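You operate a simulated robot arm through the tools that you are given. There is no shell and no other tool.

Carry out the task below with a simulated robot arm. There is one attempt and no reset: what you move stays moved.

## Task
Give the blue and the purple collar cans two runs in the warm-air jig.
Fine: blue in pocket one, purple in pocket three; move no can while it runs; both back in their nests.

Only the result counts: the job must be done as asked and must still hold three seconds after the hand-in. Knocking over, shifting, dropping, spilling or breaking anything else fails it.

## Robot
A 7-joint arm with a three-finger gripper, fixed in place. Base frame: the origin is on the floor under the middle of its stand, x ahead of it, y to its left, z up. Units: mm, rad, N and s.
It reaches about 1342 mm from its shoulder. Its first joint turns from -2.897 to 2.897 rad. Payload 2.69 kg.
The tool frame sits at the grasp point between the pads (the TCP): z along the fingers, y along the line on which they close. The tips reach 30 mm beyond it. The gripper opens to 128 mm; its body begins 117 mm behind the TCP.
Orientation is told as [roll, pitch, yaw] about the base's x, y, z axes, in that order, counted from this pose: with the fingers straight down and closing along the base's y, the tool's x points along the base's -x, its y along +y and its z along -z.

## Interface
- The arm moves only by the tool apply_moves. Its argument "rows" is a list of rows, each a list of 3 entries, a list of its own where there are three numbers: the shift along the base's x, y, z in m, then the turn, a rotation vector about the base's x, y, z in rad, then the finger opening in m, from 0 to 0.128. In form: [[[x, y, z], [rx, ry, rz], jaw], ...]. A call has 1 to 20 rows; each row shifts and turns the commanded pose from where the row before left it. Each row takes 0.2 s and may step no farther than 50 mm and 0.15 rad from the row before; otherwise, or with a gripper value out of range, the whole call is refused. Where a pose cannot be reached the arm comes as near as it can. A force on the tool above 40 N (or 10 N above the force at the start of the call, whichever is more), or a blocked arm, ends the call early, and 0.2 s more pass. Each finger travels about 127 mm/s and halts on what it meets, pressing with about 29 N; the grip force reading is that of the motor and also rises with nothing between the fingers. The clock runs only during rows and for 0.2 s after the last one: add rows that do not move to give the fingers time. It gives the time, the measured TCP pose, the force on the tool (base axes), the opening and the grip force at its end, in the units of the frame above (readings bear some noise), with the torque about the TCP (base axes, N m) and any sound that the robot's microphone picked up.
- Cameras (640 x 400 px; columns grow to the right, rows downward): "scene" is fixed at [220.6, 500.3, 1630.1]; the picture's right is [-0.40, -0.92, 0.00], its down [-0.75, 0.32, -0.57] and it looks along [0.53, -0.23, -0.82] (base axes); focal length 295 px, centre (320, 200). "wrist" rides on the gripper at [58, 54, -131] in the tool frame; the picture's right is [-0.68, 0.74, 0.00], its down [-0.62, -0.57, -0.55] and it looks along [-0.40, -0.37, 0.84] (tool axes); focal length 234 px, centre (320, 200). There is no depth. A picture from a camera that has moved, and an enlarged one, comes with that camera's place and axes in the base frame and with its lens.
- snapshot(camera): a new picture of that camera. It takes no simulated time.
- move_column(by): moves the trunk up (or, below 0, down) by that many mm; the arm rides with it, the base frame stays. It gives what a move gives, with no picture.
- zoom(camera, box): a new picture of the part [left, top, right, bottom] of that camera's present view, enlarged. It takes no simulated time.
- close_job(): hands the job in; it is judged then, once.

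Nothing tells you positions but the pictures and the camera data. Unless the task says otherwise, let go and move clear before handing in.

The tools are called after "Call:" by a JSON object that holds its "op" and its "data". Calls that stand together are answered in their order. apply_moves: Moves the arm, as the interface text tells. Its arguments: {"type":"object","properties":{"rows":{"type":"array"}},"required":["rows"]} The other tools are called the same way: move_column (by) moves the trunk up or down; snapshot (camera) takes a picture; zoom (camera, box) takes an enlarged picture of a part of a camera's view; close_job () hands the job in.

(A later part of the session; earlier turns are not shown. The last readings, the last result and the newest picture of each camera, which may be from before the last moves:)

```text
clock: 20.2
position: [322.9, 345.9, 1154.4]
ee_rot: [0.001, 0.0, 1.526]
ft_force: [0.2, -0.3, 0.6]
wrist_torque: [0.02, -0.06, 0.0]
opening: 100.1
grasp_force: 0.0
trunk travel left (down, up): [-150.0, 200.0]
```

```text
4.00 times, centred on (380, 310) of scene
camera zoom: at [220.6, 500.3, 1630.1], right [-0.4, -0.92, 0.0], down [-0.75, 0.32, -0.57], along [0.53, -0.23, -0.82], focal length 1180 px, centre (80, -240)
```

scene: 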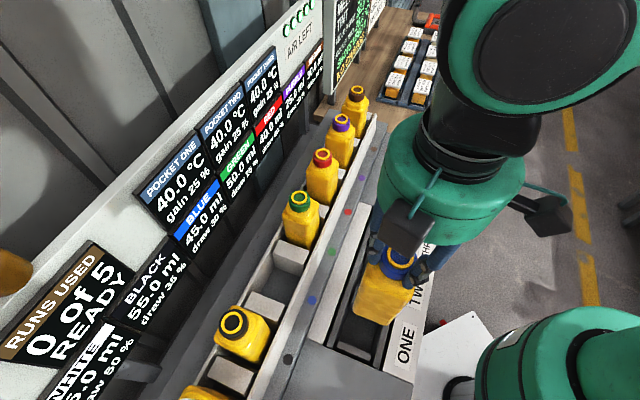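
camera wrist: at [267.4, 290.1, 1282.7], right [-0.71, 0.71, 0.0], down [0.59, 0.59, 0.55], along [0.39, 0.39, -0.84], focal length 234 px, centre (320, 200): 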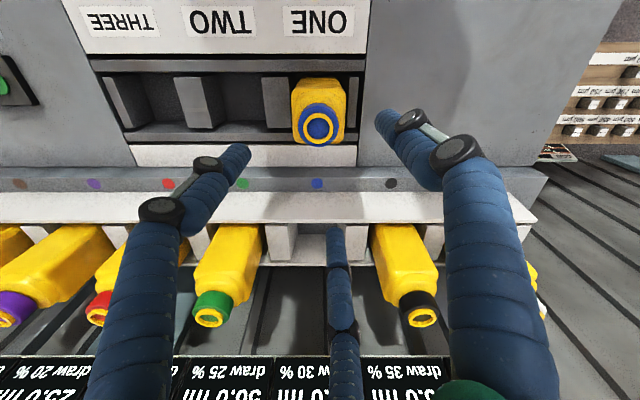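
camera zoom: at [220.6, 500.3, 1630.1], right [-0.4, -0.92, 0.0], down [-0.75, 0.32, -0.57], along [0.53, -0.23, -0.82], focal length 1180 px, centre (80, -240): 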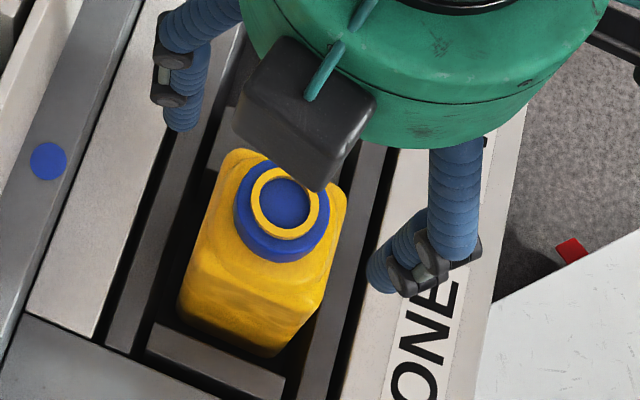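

Blue stands upright in pocket ONE. Next I'll rise and travel over to the purple can.

Call:
{"op": "apply_moves", "data": {"rows": [[[0, 0, 0.04], [0, 0, 0], 0.1], [[0, 0, 0.04], [0, 0, 0], 0.1], [[0.0399, -0.01286, 0], [0, 0, 0], 0.1], [[0.0399, -0.01286, 0], [0, 0, 0], 0.1], [[0.0399, -0.01286, 0], [0, 0, 0], 0.1], [[0.0399, -0.01286, 0], [0, 0, 0], 0.1], [[0.0399, -0.01286, 0], [0, 0, 0], 0.1], [[0.0399, -0.01286, 0], [0, 0, 0], 0.1], [[0.0399, -0.01286, 0], [0, 0, 0], 0.1], [[0.0399, -0.01286, 0], [0, 0, 0], 0.1], [[0.0399, -0.01286, 0], [0, 0, 0], 0.1], [[0.0399, -0.01286, 0], [0, 0, 0], 0.1], [[0.0395, -0.01286, 0], [0, 0, 0], 0.1], [[0, 0, 0], [0, 0, 0], 0.1]]}}

Call:
{"op": "snapshot", "data": {"camera": "wrist"}}

Call:
{"op": "zoom", "data": {"camera": "wrist", "box": [240, 60, 400, 160]}}

Call:
{"op": "snapshot", "data": {"camera": "scene"}}

```text
clock: 23.2
position: [763.4, 201.5, 1236.8]
ee_rot: [0.0, 0.0, 1.525]
ft_force: [0.4, -0.4, -0.1]
wrist_torque: [0.04, 0.08, -0.03]
opening: 100.0
grasp_force: 0.1
trunk travel left (down, up): [-150.0, 200.0]
```

```text
taken
camera wrist: at [707.4, 145.4, 1365.2], right [-0.71, 0.71, 0.0], down [0.59, 0.59, 0.55], along [0.39, 0.39, -0.84], focal length 234 px, centre (320, 200)
```

wrist: 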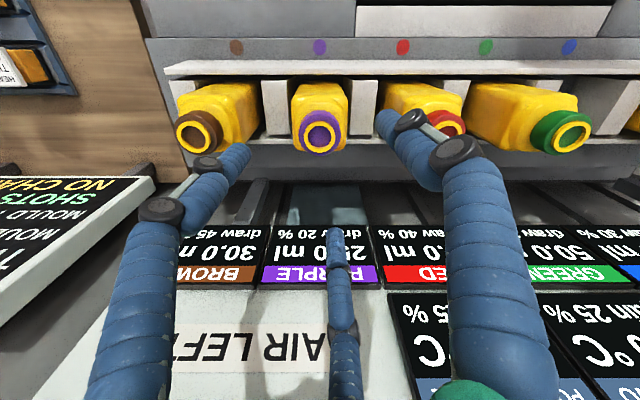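

```text
4.00 times, centred on (320, 110) of wrist
camera zoom: at [707.4, 145.4, 1365.2], right [-0.71, 0.71, 0.0], down [0.59, 0.59, 0.55], along [0.39, 0.39, -0.84], focal length 937 px, centre (320, 560)
```

zoom: 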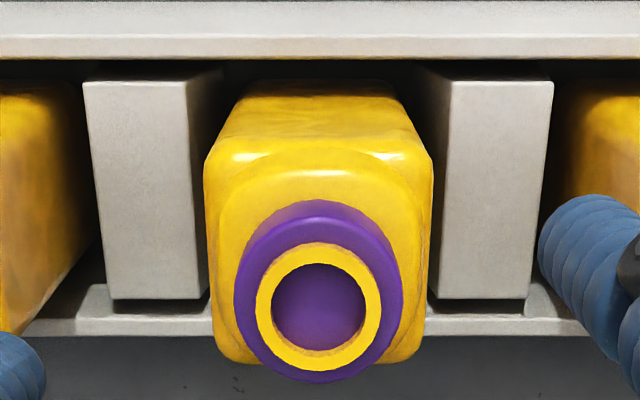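

```text
taken
```

scene: 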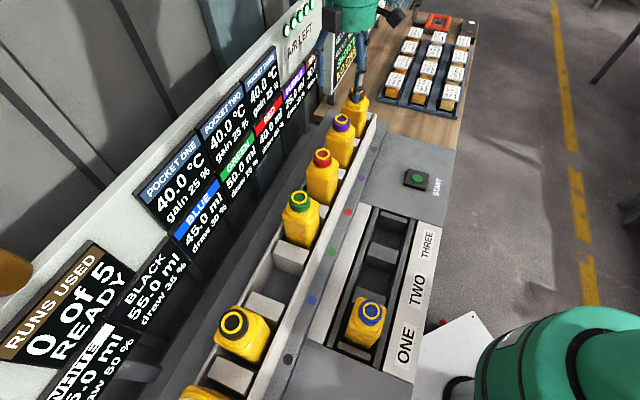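

The purple can is within 1 mm of the tool axis. I'll descend to the same grip height as before, 1124.5, and close on its collar.

Call:
{"op": "apply_moves", "data": {"rows": [[[0.0006, 0.0006, -0.03], [0, 0, 0], 0.1], [[0, 0, -0.03], [0, 0, 0], 0.1], [[0, 0, -0.03], [0, 0, 0], 0.1], [[0, 0, -0.015], [0, 0, 0], 0.1], [[0, 0, -0.0073], [0, 0, 0], 0.1], [[0, 0, 0], [0, 0, 0], 0.1]]}}

Call:
{"op": "zoom", "data": {"camera": "wrist", "box": [220, 120, 420, 245]}}

```text
clock: 24.6
position: [764.3, 203.8, 1123.7]
ee_rot: [-0.001, 0.001, 1.529]
ft_force: [0.0, -0.5, 0.4]
wrist_torque: [0.0, 0.01, 0.01]
opening: 100.0
grasp_force: 0.1
trunk travel left (down, up): [-150.0, 200.0]
```

```text
3.20 times, centred on (320, 182) of wrist
camera zoom: at [708.2, 147.3, 1252.6], right [-0.71, 0.71, 0.0], down [0.59, 0.59, 0.55], along [0.39, 0.39, -0.84], focal length 749 px, centre (320, 256)
```

zoom: 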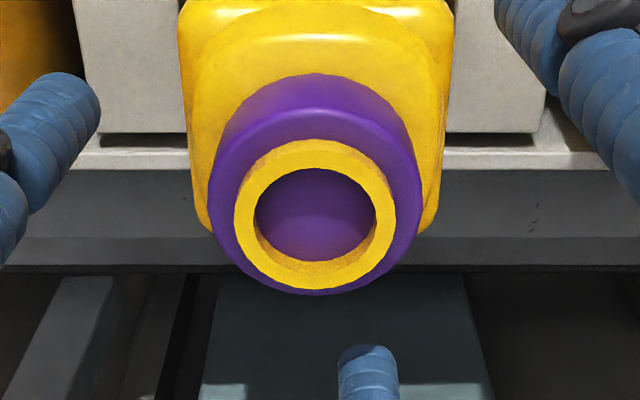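

Call:
{"op": "apply_moves", "data": {"rows": [[[0.0, -0.0005, 0], [0, 0, 0], 0.07], [[0, 0, 0], [0, 0, 0], 0.05], [[0, 0, 0], [0, 0, 0], 0.03], [[0, 0, 0], [0, 0, 0], 0.03], [[0, 0, 0], [0, 0, 0], 0.03]]}}

Call:
{"op": "zoom", "data": {"camera": "wrist", "box": [220, 120, 420, 245]}}

```text
clock: 25.8
position: [764.1, 202.9, 1123.1]
ee_rot: [0.0, 0.001, 1.527]
ft_force: [0.8, -0.6, -0.3]
wrist_torque: [-0.01, -0.03, -0.02]
opening: 44.2
grasp_force: 29.1
trunk travel left (down, up): [-150.0, 200.0]
```

```text
3.20 times, centred on (320, 182) of wrist
camera zoom: at [707.9, 146.7, 1252.6], right [-0.71, 0.71, 0.0], down [0.59, 0.59, 0.55], along [0.39, 0.39, -0.84], focal length 749 px, centre (320, 256)
```

zoom: 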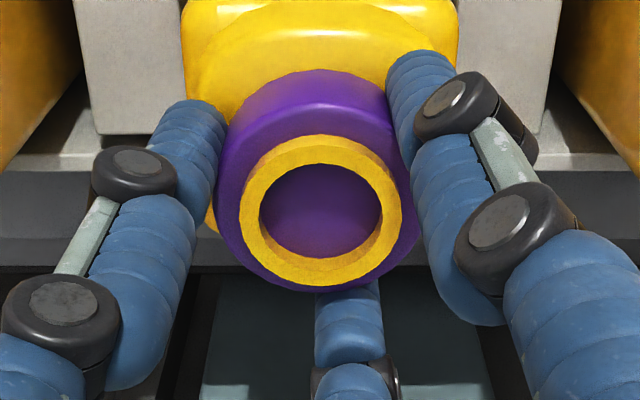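

The purple can is gripped the same way. I'll lift it and carry it over to pocket THREE: first toward the robot, then along the row.

Call:
{"op": "apply_moves", "data": {"rows": [[[0, 0, 0.01], [0, 0, 0], 0.03], [[0, 0, 0.02], [0, 0, 0], 0.03], [[0, 0, 0.03], [0, 0, 0], 0.03], [[0, 0, 0.035], [0, 0, 0], 0.03], [[0, 0, 0.035], [0, 0, 0], 0.03], [[0, 0, 0.03], [0, 0, 0], 0.03], [[0, 0, 0.01], [0, 0, 0], 0.03], [[0, 0, 0], [0, 0, 0], 0.03]]}}

Call:
{"op": "snapshot", "data": {"camera": "wrist"}}

```text
clock: 27.6
position: [763.8, 203.3, 1293.4]
ee_rot: [0.001, 0.0, 1.525]
ft_force: [0.7, 0.0, -0.7]
wrist_torque: [-0.02, 0.01, 0.03]
opening: 44.2
grasp_force: 29.1
trunk travel left (down, up): [-150.0, 200.0]
```

```text
taken
camera wrist: at [707.7, 146.4, 1422.0], right [-0.71, 0.71, 0.0], down [0.59, 0.59, 0.55], along [0.39, 0.39, -0.84], focal length 234 px, centre (320, 200)
```

wrist: 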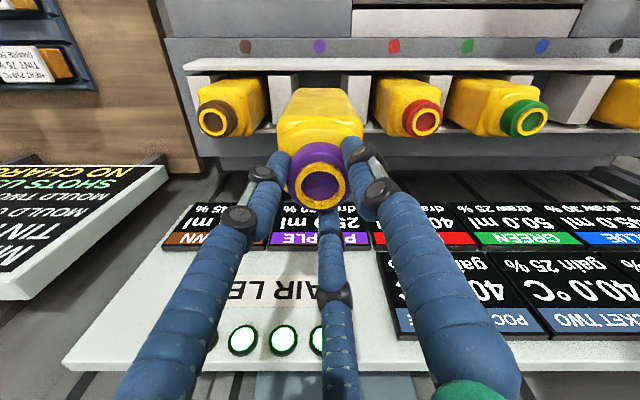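

Call:
{"op": "apply_moves", "data": {"rows": [[[-0.0142, -0.0142, 0], [0, 0, 0], 0.03], [[-0.022, -0.022, 0], [0, 0, 0], 0.03], [[-0.023, -0.023, 0], [0, 0, 0], 0.03], [[-0.023, -0.023, 0], [0, 0, 0], 0.03], [[-0.023, -0.023, 0], [0, 0, 0], 0.03], [[-0.022, -0.022, 0], [0, 0, 0], 0.03], [[-0.022, -0.022, 0], [0, 0, 0], 0.03], [[-0.014, 0.014, 0], [0, 0, 0], 0.03], [[-0.022, 0.022, 0], [0, 0, 0], 0.03], [[-0.024, 0.024, 0], [0, 0, 0], 0.03], [[-0.022, 0.022, 0], [0, 0, 0], 0.03], [[-0.0142, 0.0142, 0], [0, 0, 0], 0.03], [[0, 0, 0], [0, 0, 0], 0.03]]}}

Call:
{"op": "snapshot", "data": {"camera": "wrist"}}

Call:
{"op": "zoom", "data": {"camera": "wrist", "box": [230, 0, 420, 119]}}

Call:
{"op": "snapshot", "data": {"camera": "scene"}}

```text
clock: 30.4
position: [517.6, 150.2, 1293.9]
ee_rot: [0.0, 0.0, 1.527]
ft_force: [0.2, 0.2, -0.8]
wrist_torque: [-0.01, -0.01, -0.01]
opening: 43.9
grasp_force: 29.0
trunk travel left (down, up): [-150.0, 200.0]
```

```text
taken
camera wrist: at [461.5, 94.9, 1422.9], right [-0.71, 0.71, 0.0], down [0.59, 0.59, 0.55], along [0.39, 0.39, -0.84], focal length 234 px, centre (320, 200)
```

wrist: 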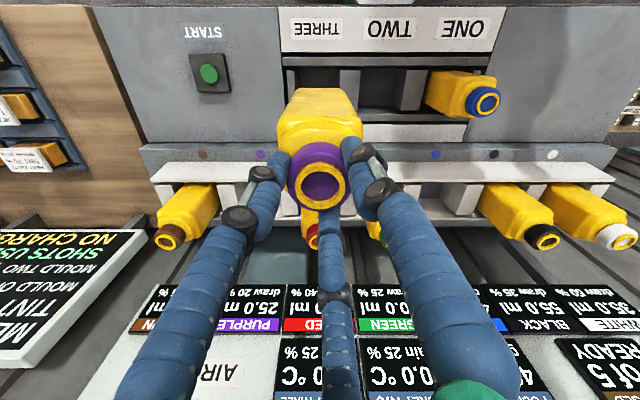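

```text
3.36 times, centred on (325, 60) of wrist
camera zoom: at [461.5, 94.9, 1422.9], right [-0.71, 0.71, 0.0], down [0.59, 0.59, 0.55], along [0.39, 0.39, -0.84], focal length 787 px, centre (303, 672)
```

zoom: 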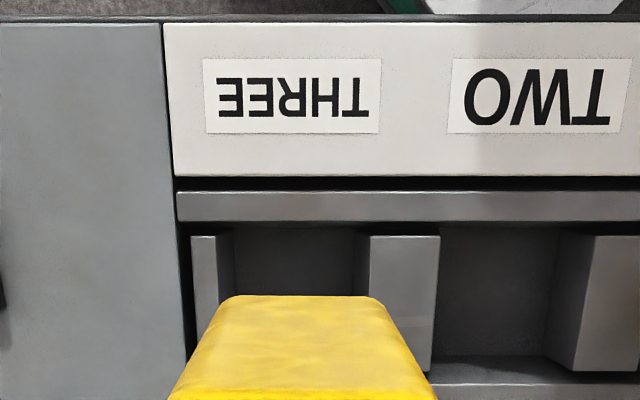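

```text
taken
```

scene: 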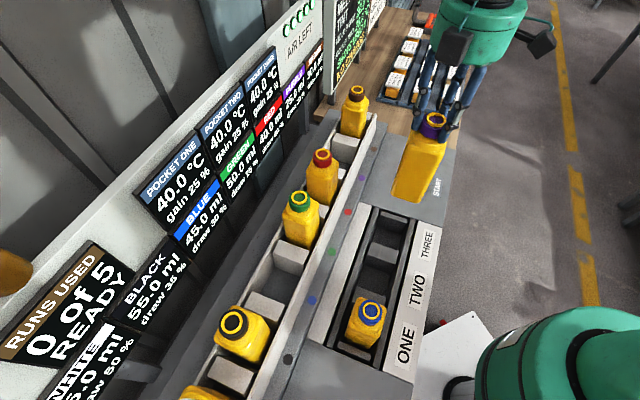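

I need to shift 5 mm toward START to centre over pocket THREE, then lower in stages.

Call:
{"op": "apply_moves", "data": {"rows": [[[0.0035, -0.0035, -0.01], [0, 0, 0], 0.03], [[0, 0, -0.03], [0, 0, 0], 0.03], [[0, 0, -0.03], [0, 0, 0], 0.03], [[0, 0, -0.03], [0, 0, 0], 0.03], [[0, 0, -0.03], [0, 0, 0], 0.03], [[0, 0, -0.03], [0, 0, 0], 0.03], [[0, 0, -0.025], [0, 0, 0], 0.03], [[0, 0, -0.015], [0, 0, 0], 0.03], [[0, 0, -0.005], [0, 0, 0], 0.03], [[0, 0, 0], [0, 0, 0], 0.03]]}}

Call:
{"op": "zoom", "data": {"camera": "wrist", "box": [220, 20, 420, 145]}}

Call:
{"op": "zoom", "data": {"camera": "scene", "box": [320, 170, 480, 270]}}

```text
clock: 32.6
position: [522.1, 146.2, 1089.0]
ee_rot: [0.0, 0.0, 1.527]
ft_force: [0.0, 0.9, -0.8]
wrist_torque: [-0.02, -0.02, -0.01]
opening: 44.1
grasp_force: 28.8
trunk travel left (down, up): [-150.0, 200.0]
```

```text
3.20 times, centred on (320, 82) of wrist
camera zoom: at [466.4, 89.5, 1217.5], right [-0.71, 0.71, 0.0], down [0.59, 0.59, 0.55], along [0.39, 0.39, -0.84], focal length 749 px, centre (320, 576)
```

zoom: 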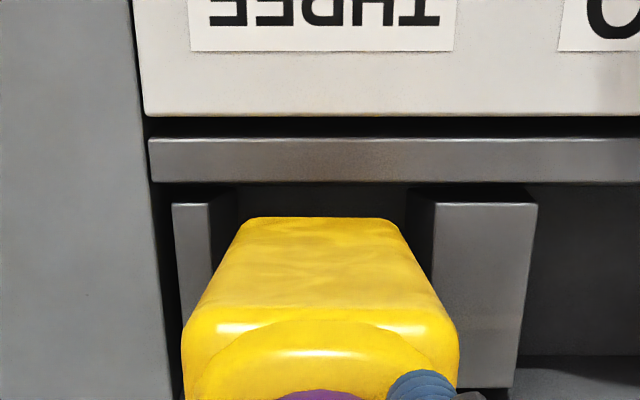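

```text
4.00 times, centred on (400, 220) of scene
camera zoom: at [220.6, 500.3, 1630.1], right [-0.4, -0.92, 0.0], down [-0.75, 0.32, -0.57], along [0.53, -0.23, -0.82], focal length 1180 px, centre (0, 120)
```

zoom: 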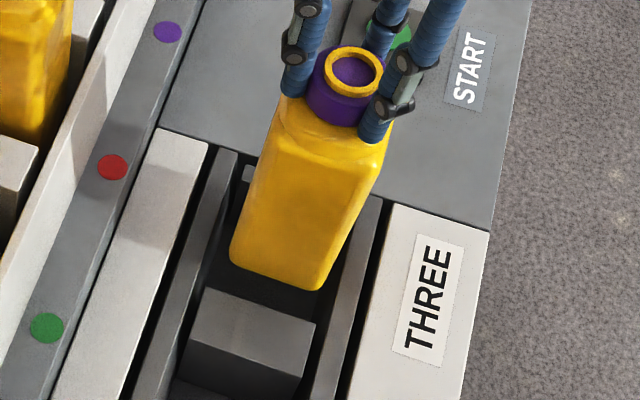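

Call:
{"op": "apply_moves", "data": {"rows": [[[0, 0, -0.015], [0, 0, 0], 0.03], [[0, 0, -0.015], [0, 0, 0], 0.03], [[0, 0, -0.015], [0, 0, 0], 0.03], [[0, 0, -0.01], [0, 0, 0], 0.03], [[0, 0, -0.005], [0, 0, 0], 0.03], [[0, 0, 0], [0, 0, 0], 0.03]]}}

```text
clock: 34.0
position: [522.4, 145.4, 1028.0]
ee_rot: [-0.002, -0.001, 1.528]
ft_force: [0.3, -0.4, -0.3]
wrist_torque: [-0.01, 0.01, -0.01]
opening: 44.1
grasp_force: 28.9
trunk travel left (down, up): [-150.0, 200.0]
```

Call:
{"op": "apply_moves", "data": {"rows": [[[0, 0, -0.002], [0, 0, 0], 0.03], [[0, 0, -0.0015], [0, 0, 0], 0.03], [[0, 0, 0], [0, 0, 0], 0.03]]}}

```text
clock: 34.8
position: [519.6, 145.9, 1026.4]
ee_rot: [-0.001, 0.001, 1.526]
ft_force: [-0.3, -1.1, 2.8]
wrist_torque: [-0.15, 0.12, 0.02]
opening: 44.0
grasp_force: 29.4
trunk travel left (down, up): [-150.0, 200.0]
```

Light contact begins at z ≈ 1026, the same height as blue. I'll lower another 0.5 mm, release and rise.

Call:
{"op": "apply_moves", "data": {"rows": [[[0, 0, -0.0005], [0, 0, 0], 0.03], [[0, 0, 0], [0, 0, 0], 0.03], [[0, 0, 0], [0, 0, 0], 0.055], [[0, 0, 0], [0, 0, 0], 0.07], [[0, 0, 0], [0, 0, 0], 0.09], [[0, 0, 0], [0, 0, 0], 0.1], [[0, 0, 0], [0, 0, 0], 0.1], [[0, 0, 0.02], [0, 0, 0], 0.1], [[0, 0, 0.03], [0, 0, 0], 0.1], [[0, 0, 0.04], [0, 0, 0], 0.1], [[0, 0, 0.04], [0, 0, 0], 0.1], [[0, 0, 0], [0, 0, 0], 0.1]]}}

Call:
{"op": "snapshot", "data": {"camera": "wrist"}}

Call:
{"op": "snapshot", "data": {"camera": "scene"}}

Call:
{"op": "zoom", "data": {"camera": "wrist", "box": [100, 20, 340, 170]}}

```text
clock: 37.4
position: [521.2, 146.5, 1154.7]
ee_rot: [0.001, -0.001, 1.527]
ft_force: [0.1, 0.2, 0.2]
wrist_torque: [0.01, -0.03, -0.01]
opening: 99.9
grasp_force: 0.1
trunk travel left (down, up): [-150.0, 200.0]
```

```text
taken
camera wrist: at [465.9, 89.5, 1283.4], right [-0.71, 0.71, 0.0], down [0.59, 0.59, 0.55], along [0.39, 0.39, -0.84], focal length 234 px, centre (320, 200)
```

wrist: 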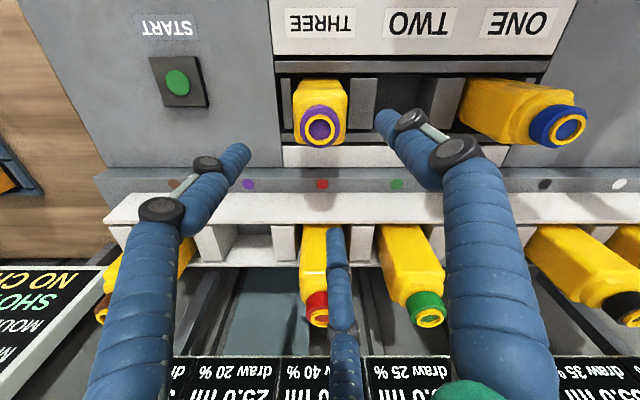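

```text
taken
```

scene: 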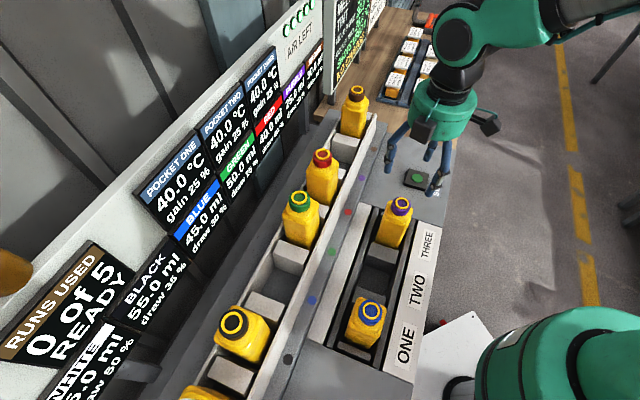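

```text
2.67 times, centred on (220, 95) of wrist
camera zoom: at [465.9, 89.5, 1283.4], right [-0.71, 0.71, 0.0], down [0.59, 0.59, 0.55], along [0.39, 0.39, -0.84], focal length 624 px, centre (587, 480)
```

zoom: 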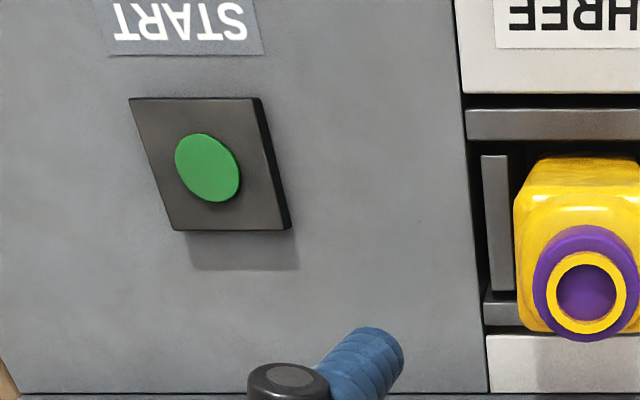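

Both cans are seated in the right pockets. I'll move above the START button with the fingers closed.

Call:
{"op": "apply_moves", "data": {"rows": [[[0.02137, -0.02937, 0], [0, 0, 0], 0.08], [[0.02137, -0.02937, 0], [0, 0, 0], 0.06], [[0.02137, -0.02937, 0], [0, 0, 0], 0.04], [[0.02137, -0.02937, 0], [0, 0, 0], 0.02], [[0.02137, -0.02937, 0], [0, 0, 0], 0.0], [[0.02137, -0.02937, 0], [0, 0, 0], 0.0], [[0, 0, -0.03], [0, 0, 0], 0.0], [[0, 0, -0.03], [0, 0, 0], 0.0], [[0, 0, -0.03], [0, 0, 0], 0.0], [[0, 0, 0], [0, 0, 0], 0.0]]}}

Call:
{"op": "snapshot", "data": {"camera": "wrist"}}

Call:
{"op": "snapshot", "data": {"camera": "scene"}}

```text
clock: 39.6
position: [649.7, -29.8, 1063.4]
ee_rot: [-0.001, 0.001, 1.528]
ft_force: [1.0, -0.4, 0.6]
wrist_torque: [0.06, 0.05, 0.01]
opening: 2.3
grasp_force: 28.8
trunk travel left (down, up): [-150.0, 200.0]
```

```text
taken
camera wrist: at [594.2, -86.5, 1192.0], right [-0.71, 0.71, 0.0], down [0.59, 0.59, 0.55], along [0.39, 0.39, -0.84], focal length 234 px, centre (320, 200)
```

wrist: 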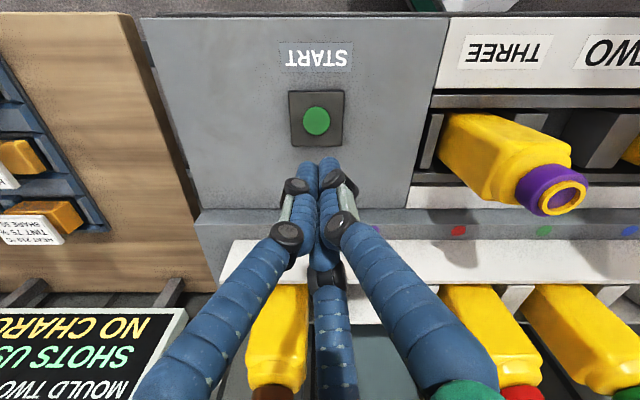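

```text
taken
```

scene: 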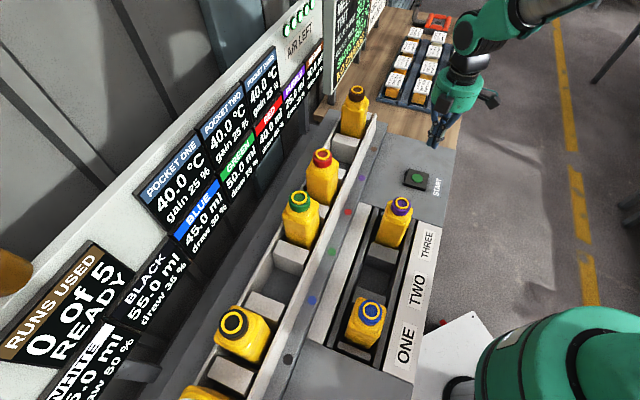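

Call:
{"op": "zoom", "data": {"camera": "wrist", "box": [260, 70, 380, 145]}}

```text
5.33 times, centred on (320, 108) of wrist
camera zoom: at [594.2, -86.5, 1192.0], right [-0.71, 0.71, 0.0], down [0.59, 0.59, 0.55], along [0.39, 0.39, -0.84], focal length 1249 px, centre (320, 693)
```

zoom: 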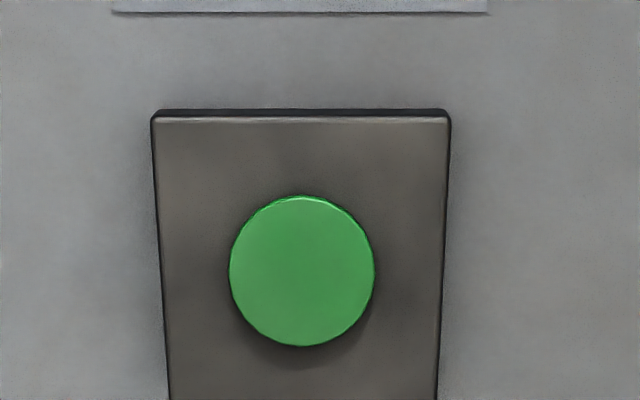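

The button top is at z ≈ 885, about 4 mm off the tool axis. I'll correct for that and descend close to it.

Call:
{"op": "apply_moves", "data": {"rows": [[[0.0018, -0.0039, -0.03], [0, 0, 0], 0.0], [[0, 0, -0.04], [0, 0, 0], 0.0], [[0, 0, -0.04], [0, 0, 0], 0.0], [[0, 0, -0.025], [0, 0, 0], 0.0], [[0, 0, 0], [0, 0, 0], 0.0]]}}

Call:
{"op": "snapshot", "data": {"camera": "wrist"}}

Call:
{"op": "zoom", "data": {"camera": "scene", "box": [370, 130, 490, 205]}}

```text
clock: 40.8
position: [651.8, -34.5, 930.0]
ee_rot: [0.0, 0.0, 1.529]
ft_force: [0.3, -0.5, 0.0]
wrist_torque: [0.02, 0.01, 0.02]
opening: 2.1
grasp_force: 29.1
trunk travel left (down, up): [-150.0, 200.0]
```

```text
taken
camera wrist: at [596.4, -91.0, 1057.9], right [-0.71, 0.71, 0.0], down [0.59, 0.59, 0.55], along [0.39, 0.39, -0.84], focal length 234 px, centre (320, 200)
```

wrist: 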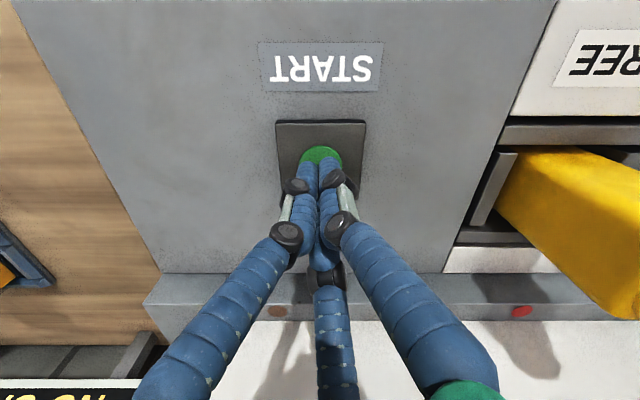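

```text
5.33 times, centred on (430, 168) of scene
camera zoom: at [220.6, 500.3, 1630.1], right [-0.4, -0.92, 0.0], down [-0.75, 0.32, -0.57], along [0.53, -0.23, -0.82], focal length 1573 px, centre (-267, 373)
```

zoom: 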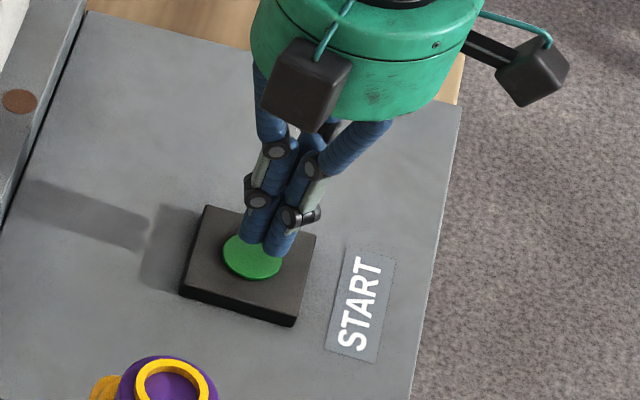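

The fingertips are just above the button and centred. I'll creep down to press it.

Call:
{"op": "apply_moves", "data": {"rows": [[[0, 0, -0.003], [0, 0, 0], 0.0], [[0, 0, -0.003], [0, 0, 0], 0.0], [[0, 0, -0.003], [0, 0, 0], 0.0], [[0, 0, -0.002], [0, 0, 0], 0.0]]}}

```text
clock: 41.8
position: [653.0, -34.3, 918.6]
ee_rot: [0.001, 0.001, 1.527]
ft_force: [-0.2, 0.8, -0.6]
wrist_torque: [-0.04, -0.03, 0.0]
opening: 2.2
grasp_force: 29.0
trunk travel left (down, up): [-150.0, 200.0]
```

Call:
{"op": "apply_moves", "data": {"rows": [[[0, 0, -0.002], [0, 0, 0], 0.0], [[0, 0, -0.002], [0, 0, 0], 0.0], [[0, 0, -0.001], [0, 0, 0], 0.0]]}}

```text
clock: 42.6
position: [651.5, -33.6, 913.6]
ee_rot: [-0.001, 0.001, 1.528]
ft_force: [0.0, 0.5, -0.3]
wrist_torque: [-0.03, 0.04, 0.0]
opening: 2.3
grasp_force: 29.3
trunk travel left (down, up): [-150.0, 200.0]
```

Call:
{"op": "apply_moves", "data": {"rows": [[[0, 0, -0.002], [0, 0, 0], 0.0], [[0, 0, -0.002], [0, 0, 0], 0.0]]}}

Call:
{"op": "zoom", "data": {"camera": "scene", "box": [370, 130, 490, 205]}}

```text
clock: 43.2
position: [650.8, -34.1, 908.9]
ee_rot: [0.0, 0.001, 1.528]
ft_force: [0.5, -0.1, 1.0]
wrist_torque: [0.01, -0.03, -0.02]
opening: 2.2
grasp_force: 28.7
trunk travel left (down, up): [-150.0, 200.0]
```

```text
5.33 times, centred on (430, 168) of scene
camera zoom: at [220.6, 500.3, 1630.1], right [-0.4, -0.92, 0.0], down [-0.75, 0.32, -0.57], along [0.53, -0.23, -0.82], focal length 1573 px, centre (-267, 373)
```

zoom: 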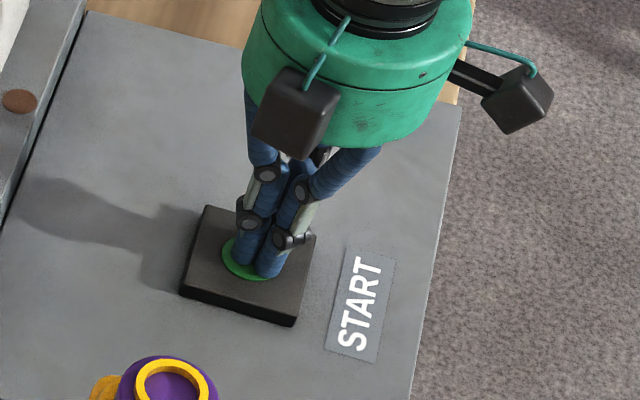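

Call:
{"op": "apply_moves", "data": {"rows": [[[0, 0, -0.002], [0, 0, 0], 0.0], [[0, 0, -0.001], [0, 0, 0], 0.0]]}}

```text
clock: 43.8
position: [650.6, -33.8, 908.9]
ee_rot: [-0.002, -0.002, 1.528]
ft_force: [-9.9, -6.5, 29.1]
wrist_torque: [-0.14, 0.39, -0.03]
opening: 5.9
grasp_force: 31.3
trunk travel left (down, up): [-150.0, 200.0]
```

The button is being pressed with about 29 N. I'll check whether the run started.

Call:
{"op": "zoom", "data": {"camera": "scene", "box": [0, 200, 200, 400]}}

Call:
{"op": "zoom", "data": {"camera": "scene", "box": [370, 130, 490, 205]}}

Call:
{"op": "snapshot", "data": {"camera": "wrist"}}

```text
2.00 times, centred on (100, 300) of scene
camera zoom: at [220.6, 500.3, 1630.1], right [-0.4, -0.92, 0.0], down [-0.75, 0.32, -0.57], along [0.53, -0.23, -0.82], focal length 590 px, centre (760, 0)
```

zoom: 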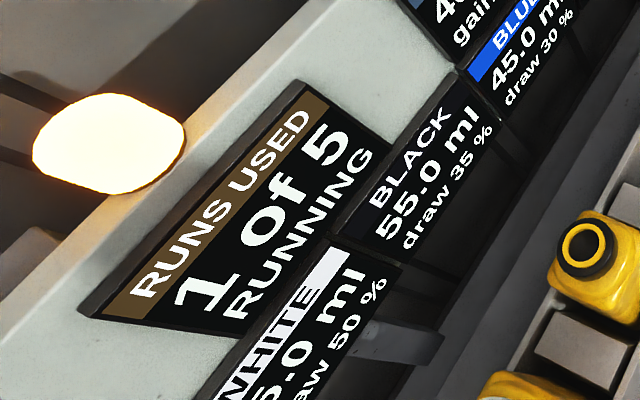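

```text
5.33 times, centred on (430, 168) of scene
camera zoom: at [220.6, 500.3, 1630.1], right [-0.4, -0.92, 0.0], down [-0.75, 0.32, -0.57], along [0.53, -0.23, -0.82], focal length 1573 px, centre (-267, 373)
```

zoom: 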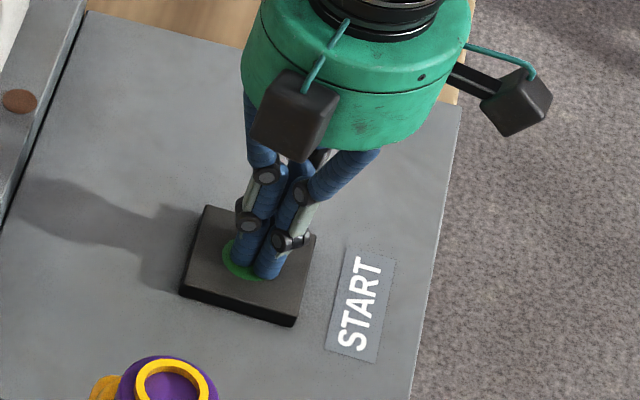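

```text
taken
camera wrist: at [595.5, -90.9, 1037.3], right [-0.71, 0.71, 0.0], down [0.59, 0.59, 0.55], along [0.39, 0.39, -0.84], focal length 234 px, centre (320, 200)
```

wrist: 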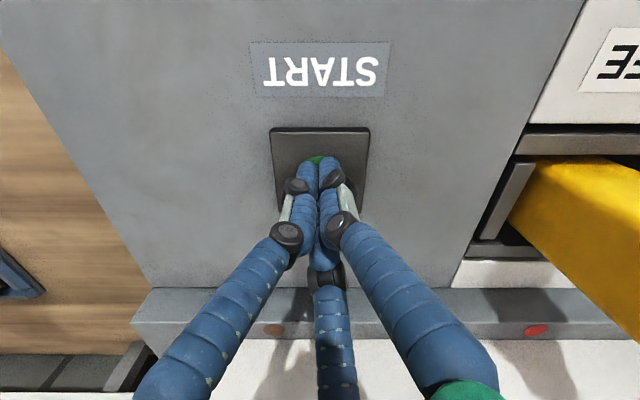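

The screen reads "1 of 5 RUNNING" and the lamp is lit. I'll lift off the button and wait without touching anything.

Call:
{"op": "apply_moves", "data": {"rows": [[[0, 0, 0.015], [0, 0, 0], 0.0], [[0, 0, 0.015], [0, 0, 0], 0.0], [[0, 0, 0], [0, 0, 0], 0.0]]}}

Call:
{"op": "snapshot", "data": {"camera": "scene"}}

```text
clock: 44.6
position: [651.2, -35.1, 935.6]
ee_rot: [0.001, -0.001, 1.525]
ft_force: [0.2, 0.4, -0.1]
wrist_torque: [-0.02, 0.03, -0.02]
opening: 2.4
grasp_force: 31.8
trunk travel left (down, up): [-150.0, 200.0]
```

```text
taken
```

scene: 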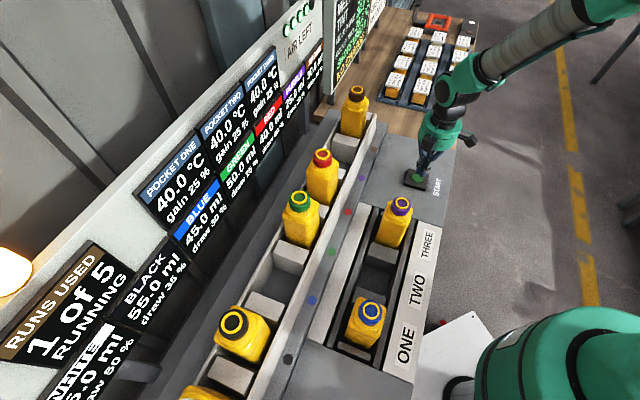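

The run is in progress and the hand is clear of the button. I'll hold still and wait.

Call:
{"op": "apply_moves", "data": {"rows": [[[0, 0, 0], [0, 0, 0], 0.0], [[0, 0, 0], [0, 0, 0], 0.0], [[0, 0, 0], [0, 0, 0], 0.0], [[0, 0, 0], [0, 0, 0], 0.0], [[0, 0, 0], [0, 0, 0], 0.0], [[0, 0, 0], [0, 0, 0], 0.0], [[0, 0, 0], [0, 0, 0], 0.0], [[0, 0, 0], [0, 0, 0], 0.0], [[0, 0, 0], [0, 0, 0], 0.0], [[0, 0, 0], [0, 0, 0], 0.0], [[0, 0, 0], [0, 0, 0], 0.0], [[0, 0, 0], [0, 0, 0], 0.0], [[0, 0, 0], [0, 0, 0], 0.0], [[0, 0, 0], [0, 0, 0], 0.0], [[0, 0, 0], [0, 0, 0], 0.0], [[0, 0, 0], [0, 0, 0], 0.0], [[0, 0, 0], [0, 0, 0], 0.0], [[0, 0, 0], [0, 0, 0], 0.0], [[0, 0, 0], [0, 0, 0], 0.0], [[0, 0, 0], [0, 0, 0], 0.0]]}}

Call:
{"op": "zoom", "data": {"camera": "scene", "box": [0, 200, 200, 400]}}

Call:
{"op": "zoom", "data": {"camera": "scene", "box": [130, 0, 340, 240]}}

```text
clock: 48.8
position: [652.4, -34.6, 937.3]
ee_rot: [0.0, 0.0, 1.527]
ft_force: [0.0, 0.1, 0.9]
wrist_torque: [0.06, 0.01, -0.01]
opening: 2.0
grasp_force: 31.5
trunk travel left (down, up): [-150.0, 200.0]
```

```text
2.00 times, centred on (100, 300) of scene
camera zoom: at [220.6, 500.3, 1630.1], right [-0.4, -0.92, 0.0], down [-0.75, 0.32, -0.57], along [0.53, -0.23, -0.82], focal length 590 px, centre (760, 0)
```

zoom: 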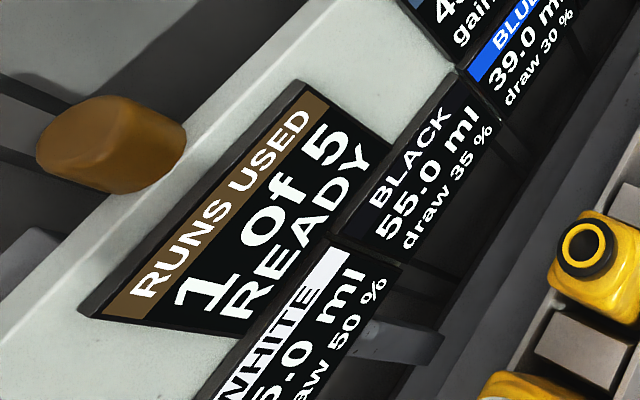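

```text
1.67 times, centred on (235, 120) of scene
camera zoom: at [220.6, 500.3, 1630.1], right [-0.4, -0.92, 0.0], down [-0.75, 0.32, -0.57], along [0.53, -0.23, -0.82], focal length 492 px, centre (462, 333)
```

zoom: 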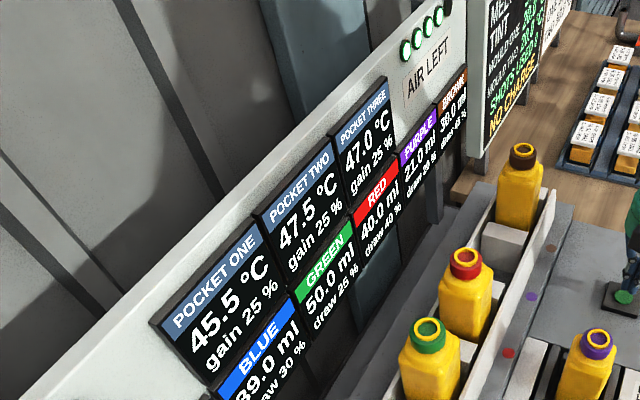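

Run 1 has finished: "1 of 5 READY", blue 45→39 ml, purple 25→21 ml. I'll press START a second time with the same stroke.

Call:
{"op": "apply_moves", "data": {"rows": [[[0, 0, -0.01], [0, 0, 0], 0.0], [[0, 0, -0.01], [0, 0, 0], 0.0], [[0, 0, -0.004], [0, 0, 0], 0.0], [[0, 0, -0.002], [0, 0, 0], 0.0], [[0, 0, -0.002], [0, 0, 0], 0.0], [[0, 0, -0.002], [0, 0, 0], 0.0]]}}

Call:
{"op": "zoom", "data": {"camera": "scene", "box": [0, 200, 200, 400]}}

```text
clock: 50.2
position: [651.8, -34.0, 909.0]
ee_rot: [-0.004, -0.001, 1.527]
ft_force: [-4.1, 2.7, 28.1]
wrist_torque: [0.12, 0.36, 0.0]
opening: 5.9
grasp_force: 31.7
trunk travel left (down, up): [-150.0, 200.0]
```

```text
2.00 times, centred on (100, 300) of scene
camera zoom: at [220.6, 500.3, 1630.1], right [-0.4, -0.92, 0.0], down [-0.75, 0.32, -0.57], along [0.53, -0.23, -0.82], focal length 590 px, centre (760, 0)
```

zoom: 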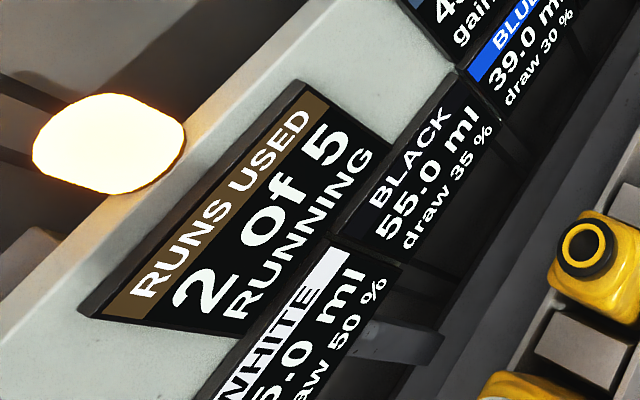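

Run 2 has started: "2 of 5 RUNNING". I'll lift off the button and wait for it to finish.

Call:
{"op": "apply_moves", "data": {"rows": [[[0, 0, 0.015], [0, 0, 0], 0.0], [[0, 0, 0.02], [0, 0, 0], 0.0], [[0, 0, 0.03], [0, 0, 0], 0.0], [[0, 0, 0.03], [0, 0, 0], 0.0], [[0, 0, 0], [0, 0, 0], 0.0], [[0, 0, 0], [0, 0, 0], 0.0], [[0, 0, 0], [0, 0, 0], 0.0], [[0, 0, 0], [0, 0, 0], 0.0], [[0, 0, 0], [0, 0, 0], 0.0], [[0, 0, 0], [0, 0, 0], 0.0], [[0, 0, 0], [0, 0, 0], 0.0], [[0, 0, 0], [0, 0, 0], 0.0], [[0, 0, 0], [0, 0, 0], 0.0], [[0, 0, 0], [0, 0, 0], 0.0], [[0, 0, 0], [0, 0, 0], 0.0], [[0, 0, 0], [0, 0, 0], 0.0], [[0, 0, 0], [0, 0, 0], 0.0], [[0, 0, 0], [0, 0, 0], 0.0], [[0, 0, 0], [0, 0, 0], 0.0], [[0, 0, 0], [0, 0, 0], 0.0]]}}

Call:
{"op": "apply_moves", "data": {"rows": [[[0, 0, 0], [0, 0, 0], 0.0], [[0, 0, 0], [0, 0, 0], 0.0], [[0, 0, 0], [0, 0, 0], 0.0], [[0, 0, 0], [0, 0, 0], 0.0], [[0, 0, 0], [0, 0, 0], 0.0]]}}

Call:
{"op": "snapshot", "data": {"camera": "scene"}}

Call:
{"op": "zoom", "data": {"camera": "scene", "box": [0, 200, 200, 400]}}

Call:
{"op": "zoom", "data": {"camera": "scene", "box": [130, 0, 340, 240]}}

```text
clock: 54.4
position: [649.9, -34.4, 1002.2]
ee_rot: [0.001, -0.001, 1.527]
ft_force: [-0.4, 0.2, -0.2]
wrist_torque: [0.03, 0.01, -0.01]
opening: 1.9
grasp_force: 31.2
trunk travel left (down, up): [-150.0, 200.0]
```

```text
clock: 55.6
position: [650.0, -34.2, 1002.1]
ee_rot: [0.001, 0.001, 1.527]
ft_force: [-1.2, 0.2, -0.6]
wrist_torque: [0.01, 0.02, 0.01]
opening: 2.2
grasp_force: 31.5
trunk travel left (down, up): [-150.0, 200.0]
```

```text
taken
```

scene: 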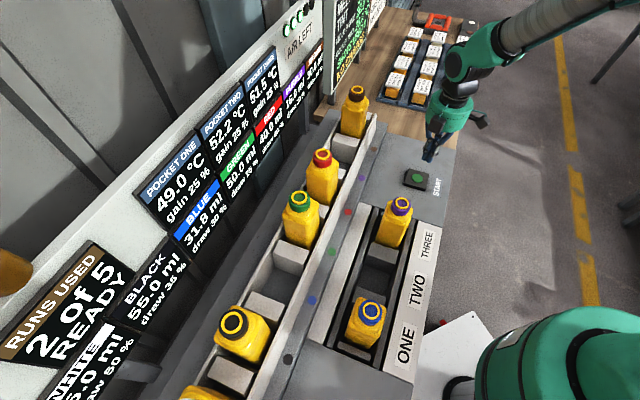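

```text
2.00 times, centred on (100, 300) of scene
camera zoom: at [220.6, 500.3, 1630.1], right [-0.4, -0.92, 0.0], down [-0.75, 0.32, -0.57], along [0.53, -0.23, -0.82], focal length 590 px, centre (760, 0)
```

zoom: 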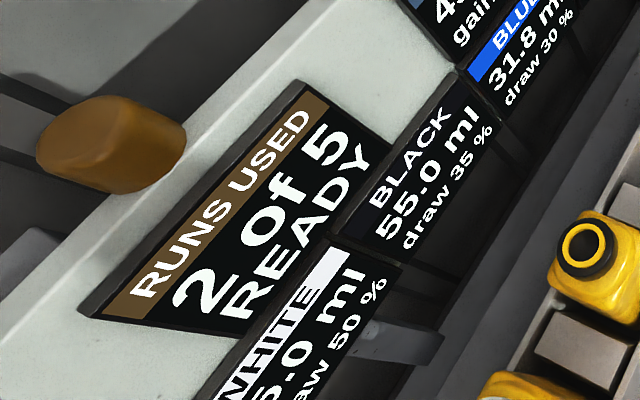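

```text
1.67 times, centred on (235, 120) of scene
camera zoom: at [220.6, 500.3, 1630.1], right [-0.4, -0.92, 0.0], down [-0.75, 0.32, -0.57], along [0.53, -0.23, -0.82], focal length 492 px, centre (462, 333)
```

zoom: 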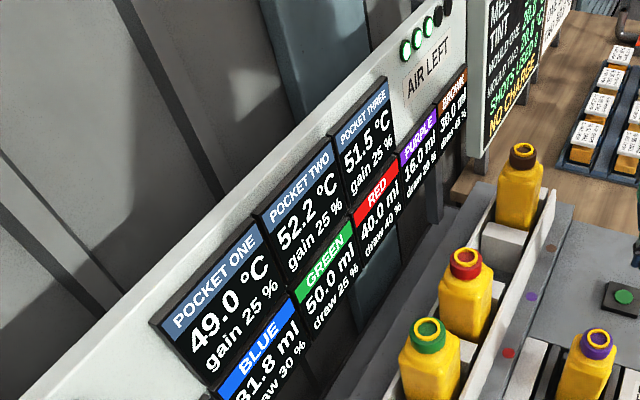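

Both runs are done: "2 of 5 READY", lamp off. I'll rise and go back over the purple can in pocket THREE to return it to its nest.

Call:
{"op": "apply_moves", "data": {"rows": [[[0, 0, 0.04], [0, 0, 0], 0.0], [[0, 0, 0.04], [0, 0, 0], 0.0], [[0, 0, 0.04], [0, 0, 0], 0.02], [[0, 0, 0.035], [0, 0, 0], 0.04], [[-0.02167, 0.03002, 0], [0, 0, 0], 0.06], [[-0.02167, 0.03002, 0], [0, 0, 0], 0.08], [[-0.02167, 0.03002, 0], [0, 0, 0], 0.1], [[-0.02167, 0.03002, 0], [0, 0, 0], 0.1], [[-0.02167, 0.03002, 0], [0, 0, 0], 0.1], [[-0.02167, 0.03002, 0], [0, 0, 0], 0.1], [[0, 0, 0], [0, 0, 0], 0.1]]}}

Call:
{"op": "snapshot", "data": {"camera": "wrist"}}

Call:
{"op": "zoom", "data": {"camera": "wrist", "box": [220, 50, 420, 175]}}

```text
clock: 58.0
position: [519.7, 147.8, 1157.8]
ee_rot: [0.0, 0.001, 1.527]
ft_force: [-1.8, 0.6, 1.1]
wrist_torque: [-0.03, -0.03, 0.02]
opening: 99.8
grasp_force: 0.1
trunk travel left (down, up): [-150.0, 200.0]
```

```text
taken
camera wrist: at [464.5, 91.5, 1286.1], right [-0.71, 0.71, 0.0], down [0.59, 0.59, 0.55], along [0.39, 0.39, -0.84], focal length 234 px, centre (320, 200)
```

wrist: 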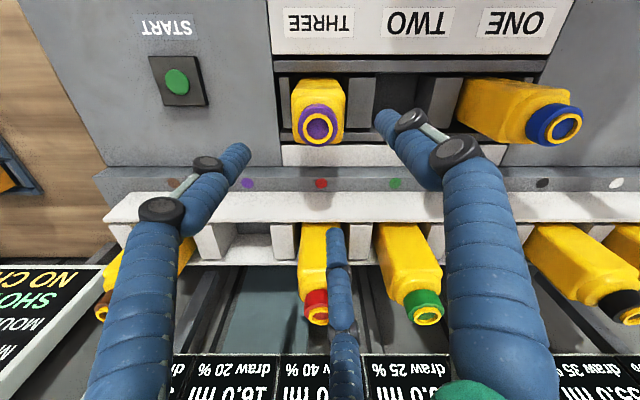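

```text
3.20 times, centred on (320, 112) of wrist
camera zoom: at [464.5, 91.5, 1286.1], right [-0.71, 0.71, 0.0], down [0.59, 0.59, 0.55], along [0.39, 0.39, -0.84], focal length 749 px, centre (320, 480)
```

zoom: 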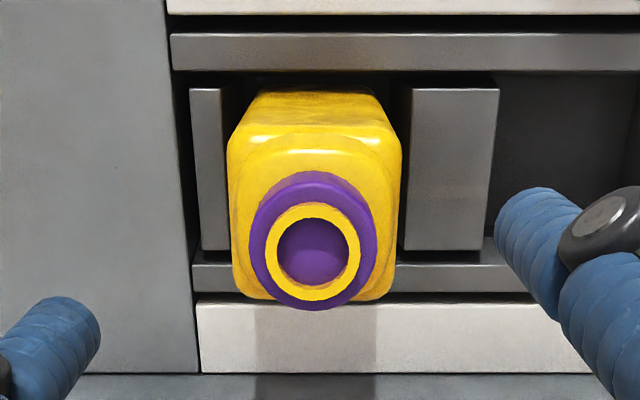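

I need a 3 mm correction along the row, then I'll descend onto the purple collar at the release height and grip.

Call:
{"op": "apply_moves", "data": {"rows": [[[0.0017, -0.002, -0.03], [0, 0, 0], 0.1], [[0, 0, -0.03], [0, 0, 0], 0.1], [[0, 0, -0.03], [0, 0, 0], 0.1], [[0, 0, -0.025], [0, 0, 0], 0.1], [[0, 0, -0.015], [0, 0, 0], 0.1], [[0, 0, 0], [0, 0, 0], 0.1]]}}

Call:
{"op": "zoom", "data": {"camera": "wrist", "box": [220, 120, 420, 245]}}

```text
clock: 59.4
position: [521.1, 144.6, 1025.4]
ee_rot: [0.001, 0.0, 1.527]
ft_force: [0.6, 0.6, 0.0]
wrist_torque: [-0.03, 0.02, 0.0]
opening: 99.9
grasp_force: 0.0
trunk travel left (down, up): [-150.0, 200.0]
```

```text
3.20 times, centred on (320, 182) of wrist
camera zoom: at [466.1, 88.9, 1155.0], right [-0.71, 0.71, 0.0], down [0.59, 0.59, 0.55], along [0.39, 0.39, -0.84], focal length 749 px, centre (320, 256)
```

zoom: 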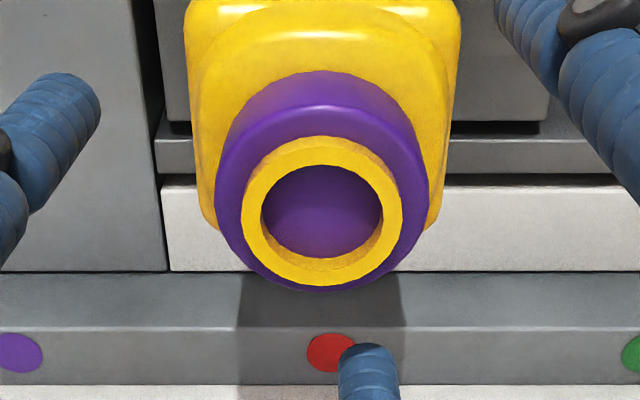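

Call:
{"op": "apply_moves", "data": {"rows": [[[0, 0, -0.001], [0, 0, 0], 0.07], [[0, 0, 0], [0, 0, 0], 0.05], [[0, 0, 0], [0, 0, 0], 0.03], [[0, 0, 0], [0, 0, 0], 0.03], [[0, 0, 0], [0, 0, 0], 0.03]]}}

Call:
{"op": "zoom", "data": {"camera": "wrist", "box": [220, 120, 420, 245]}}

```text
clock: 60.6
position: [522.1, 144.6, 1025.6]
ee_rot: [0.001, -0.001, 1.529]
ft_force: [-0.1, -0.4, -0.8]
wrist_torque: [0.04, -0.05, 0.01]
opening: 44.1
grasp_force: 28.8
trunk travel left (down, up): [-150.0, 200.0]
```

```text
3.20 times, centred on (320, 182) of wrist
camera zoom: at [466.2, 88.3, 1153.8], right [-0.71, 0.71, 0.0], down [0.59, 0.59, 0.55], along [0.39, 0.39, -0.84], focal length 749 px, centre (320, 256)
```

zoom: 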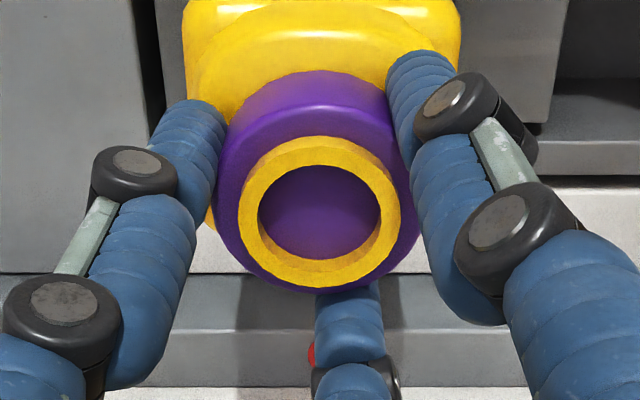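

The purple can is gripped. I'll lift it straight up, then carry it back toward START and out over its nest.

Call:
{"op": "apply_moves", "data": {"rows": [[[0, 0, 0.01], [0, 0, 0], 0.03], [[0, 0, 0.02], [0, 0, 0], 0.03], [[0, 0, 0.03], [0, 0, 0], 0.03], [[0, 0, 0.04], [0, 0, 0], 0.03], [[0, 0, 0.04], [0, 0, 0], 0.03], [[0, 0, 0.04], [0, 0, 0], 0.03], [[0, 0, 0.04], [0, 0, 0], 0.03], [[0, 0, 0.038], [0, 0, 0], 0.03], [[0, 0, 0.01], [0, 0, 0], 0.03], [[0.0166, -0.0166, 0], [0, 0, 0], 0.03], [[0.024, -0.024, 0], [0, 0, 0], 0.03], [[0.024, -0.024, 0], [0, 0, 0], 0.03], [[0.0165, -0.0165, 0], [0, 0, 0], 0.03], [[0.0105, -0.0105, 0], [0, 0, 0], 0.03], [[0, 0, 0], [0, 0, 0], 0.03]]}}

Call:
{"op": "snapshot", "data": {"camera": "wrist"}}

```text
clock: 63.8
position: [614.9, 52.2, 1293.3]
ee_rot: [0.0, -0.001, 1.528]
ft_force: [0.6, 0.1, -1.8]
wrist_torque: [0.03, 0.02, 0.0]
opening: 44.1
grasp_force: 28.9
trunk travel left (down, up): [-150.0, 200.0]
```

```text
taken
camera wrist: at [559.4, -4.4, 1422.2], right [-0.71, 0.71, 0.0], down [0.59, 0.59, 0.55], along [0.39, 0.39, -0.84], focal length 234 px, centre (320, 200)
```

wrist: 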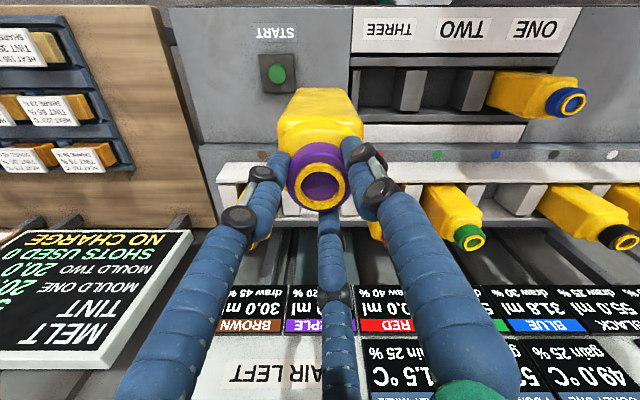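

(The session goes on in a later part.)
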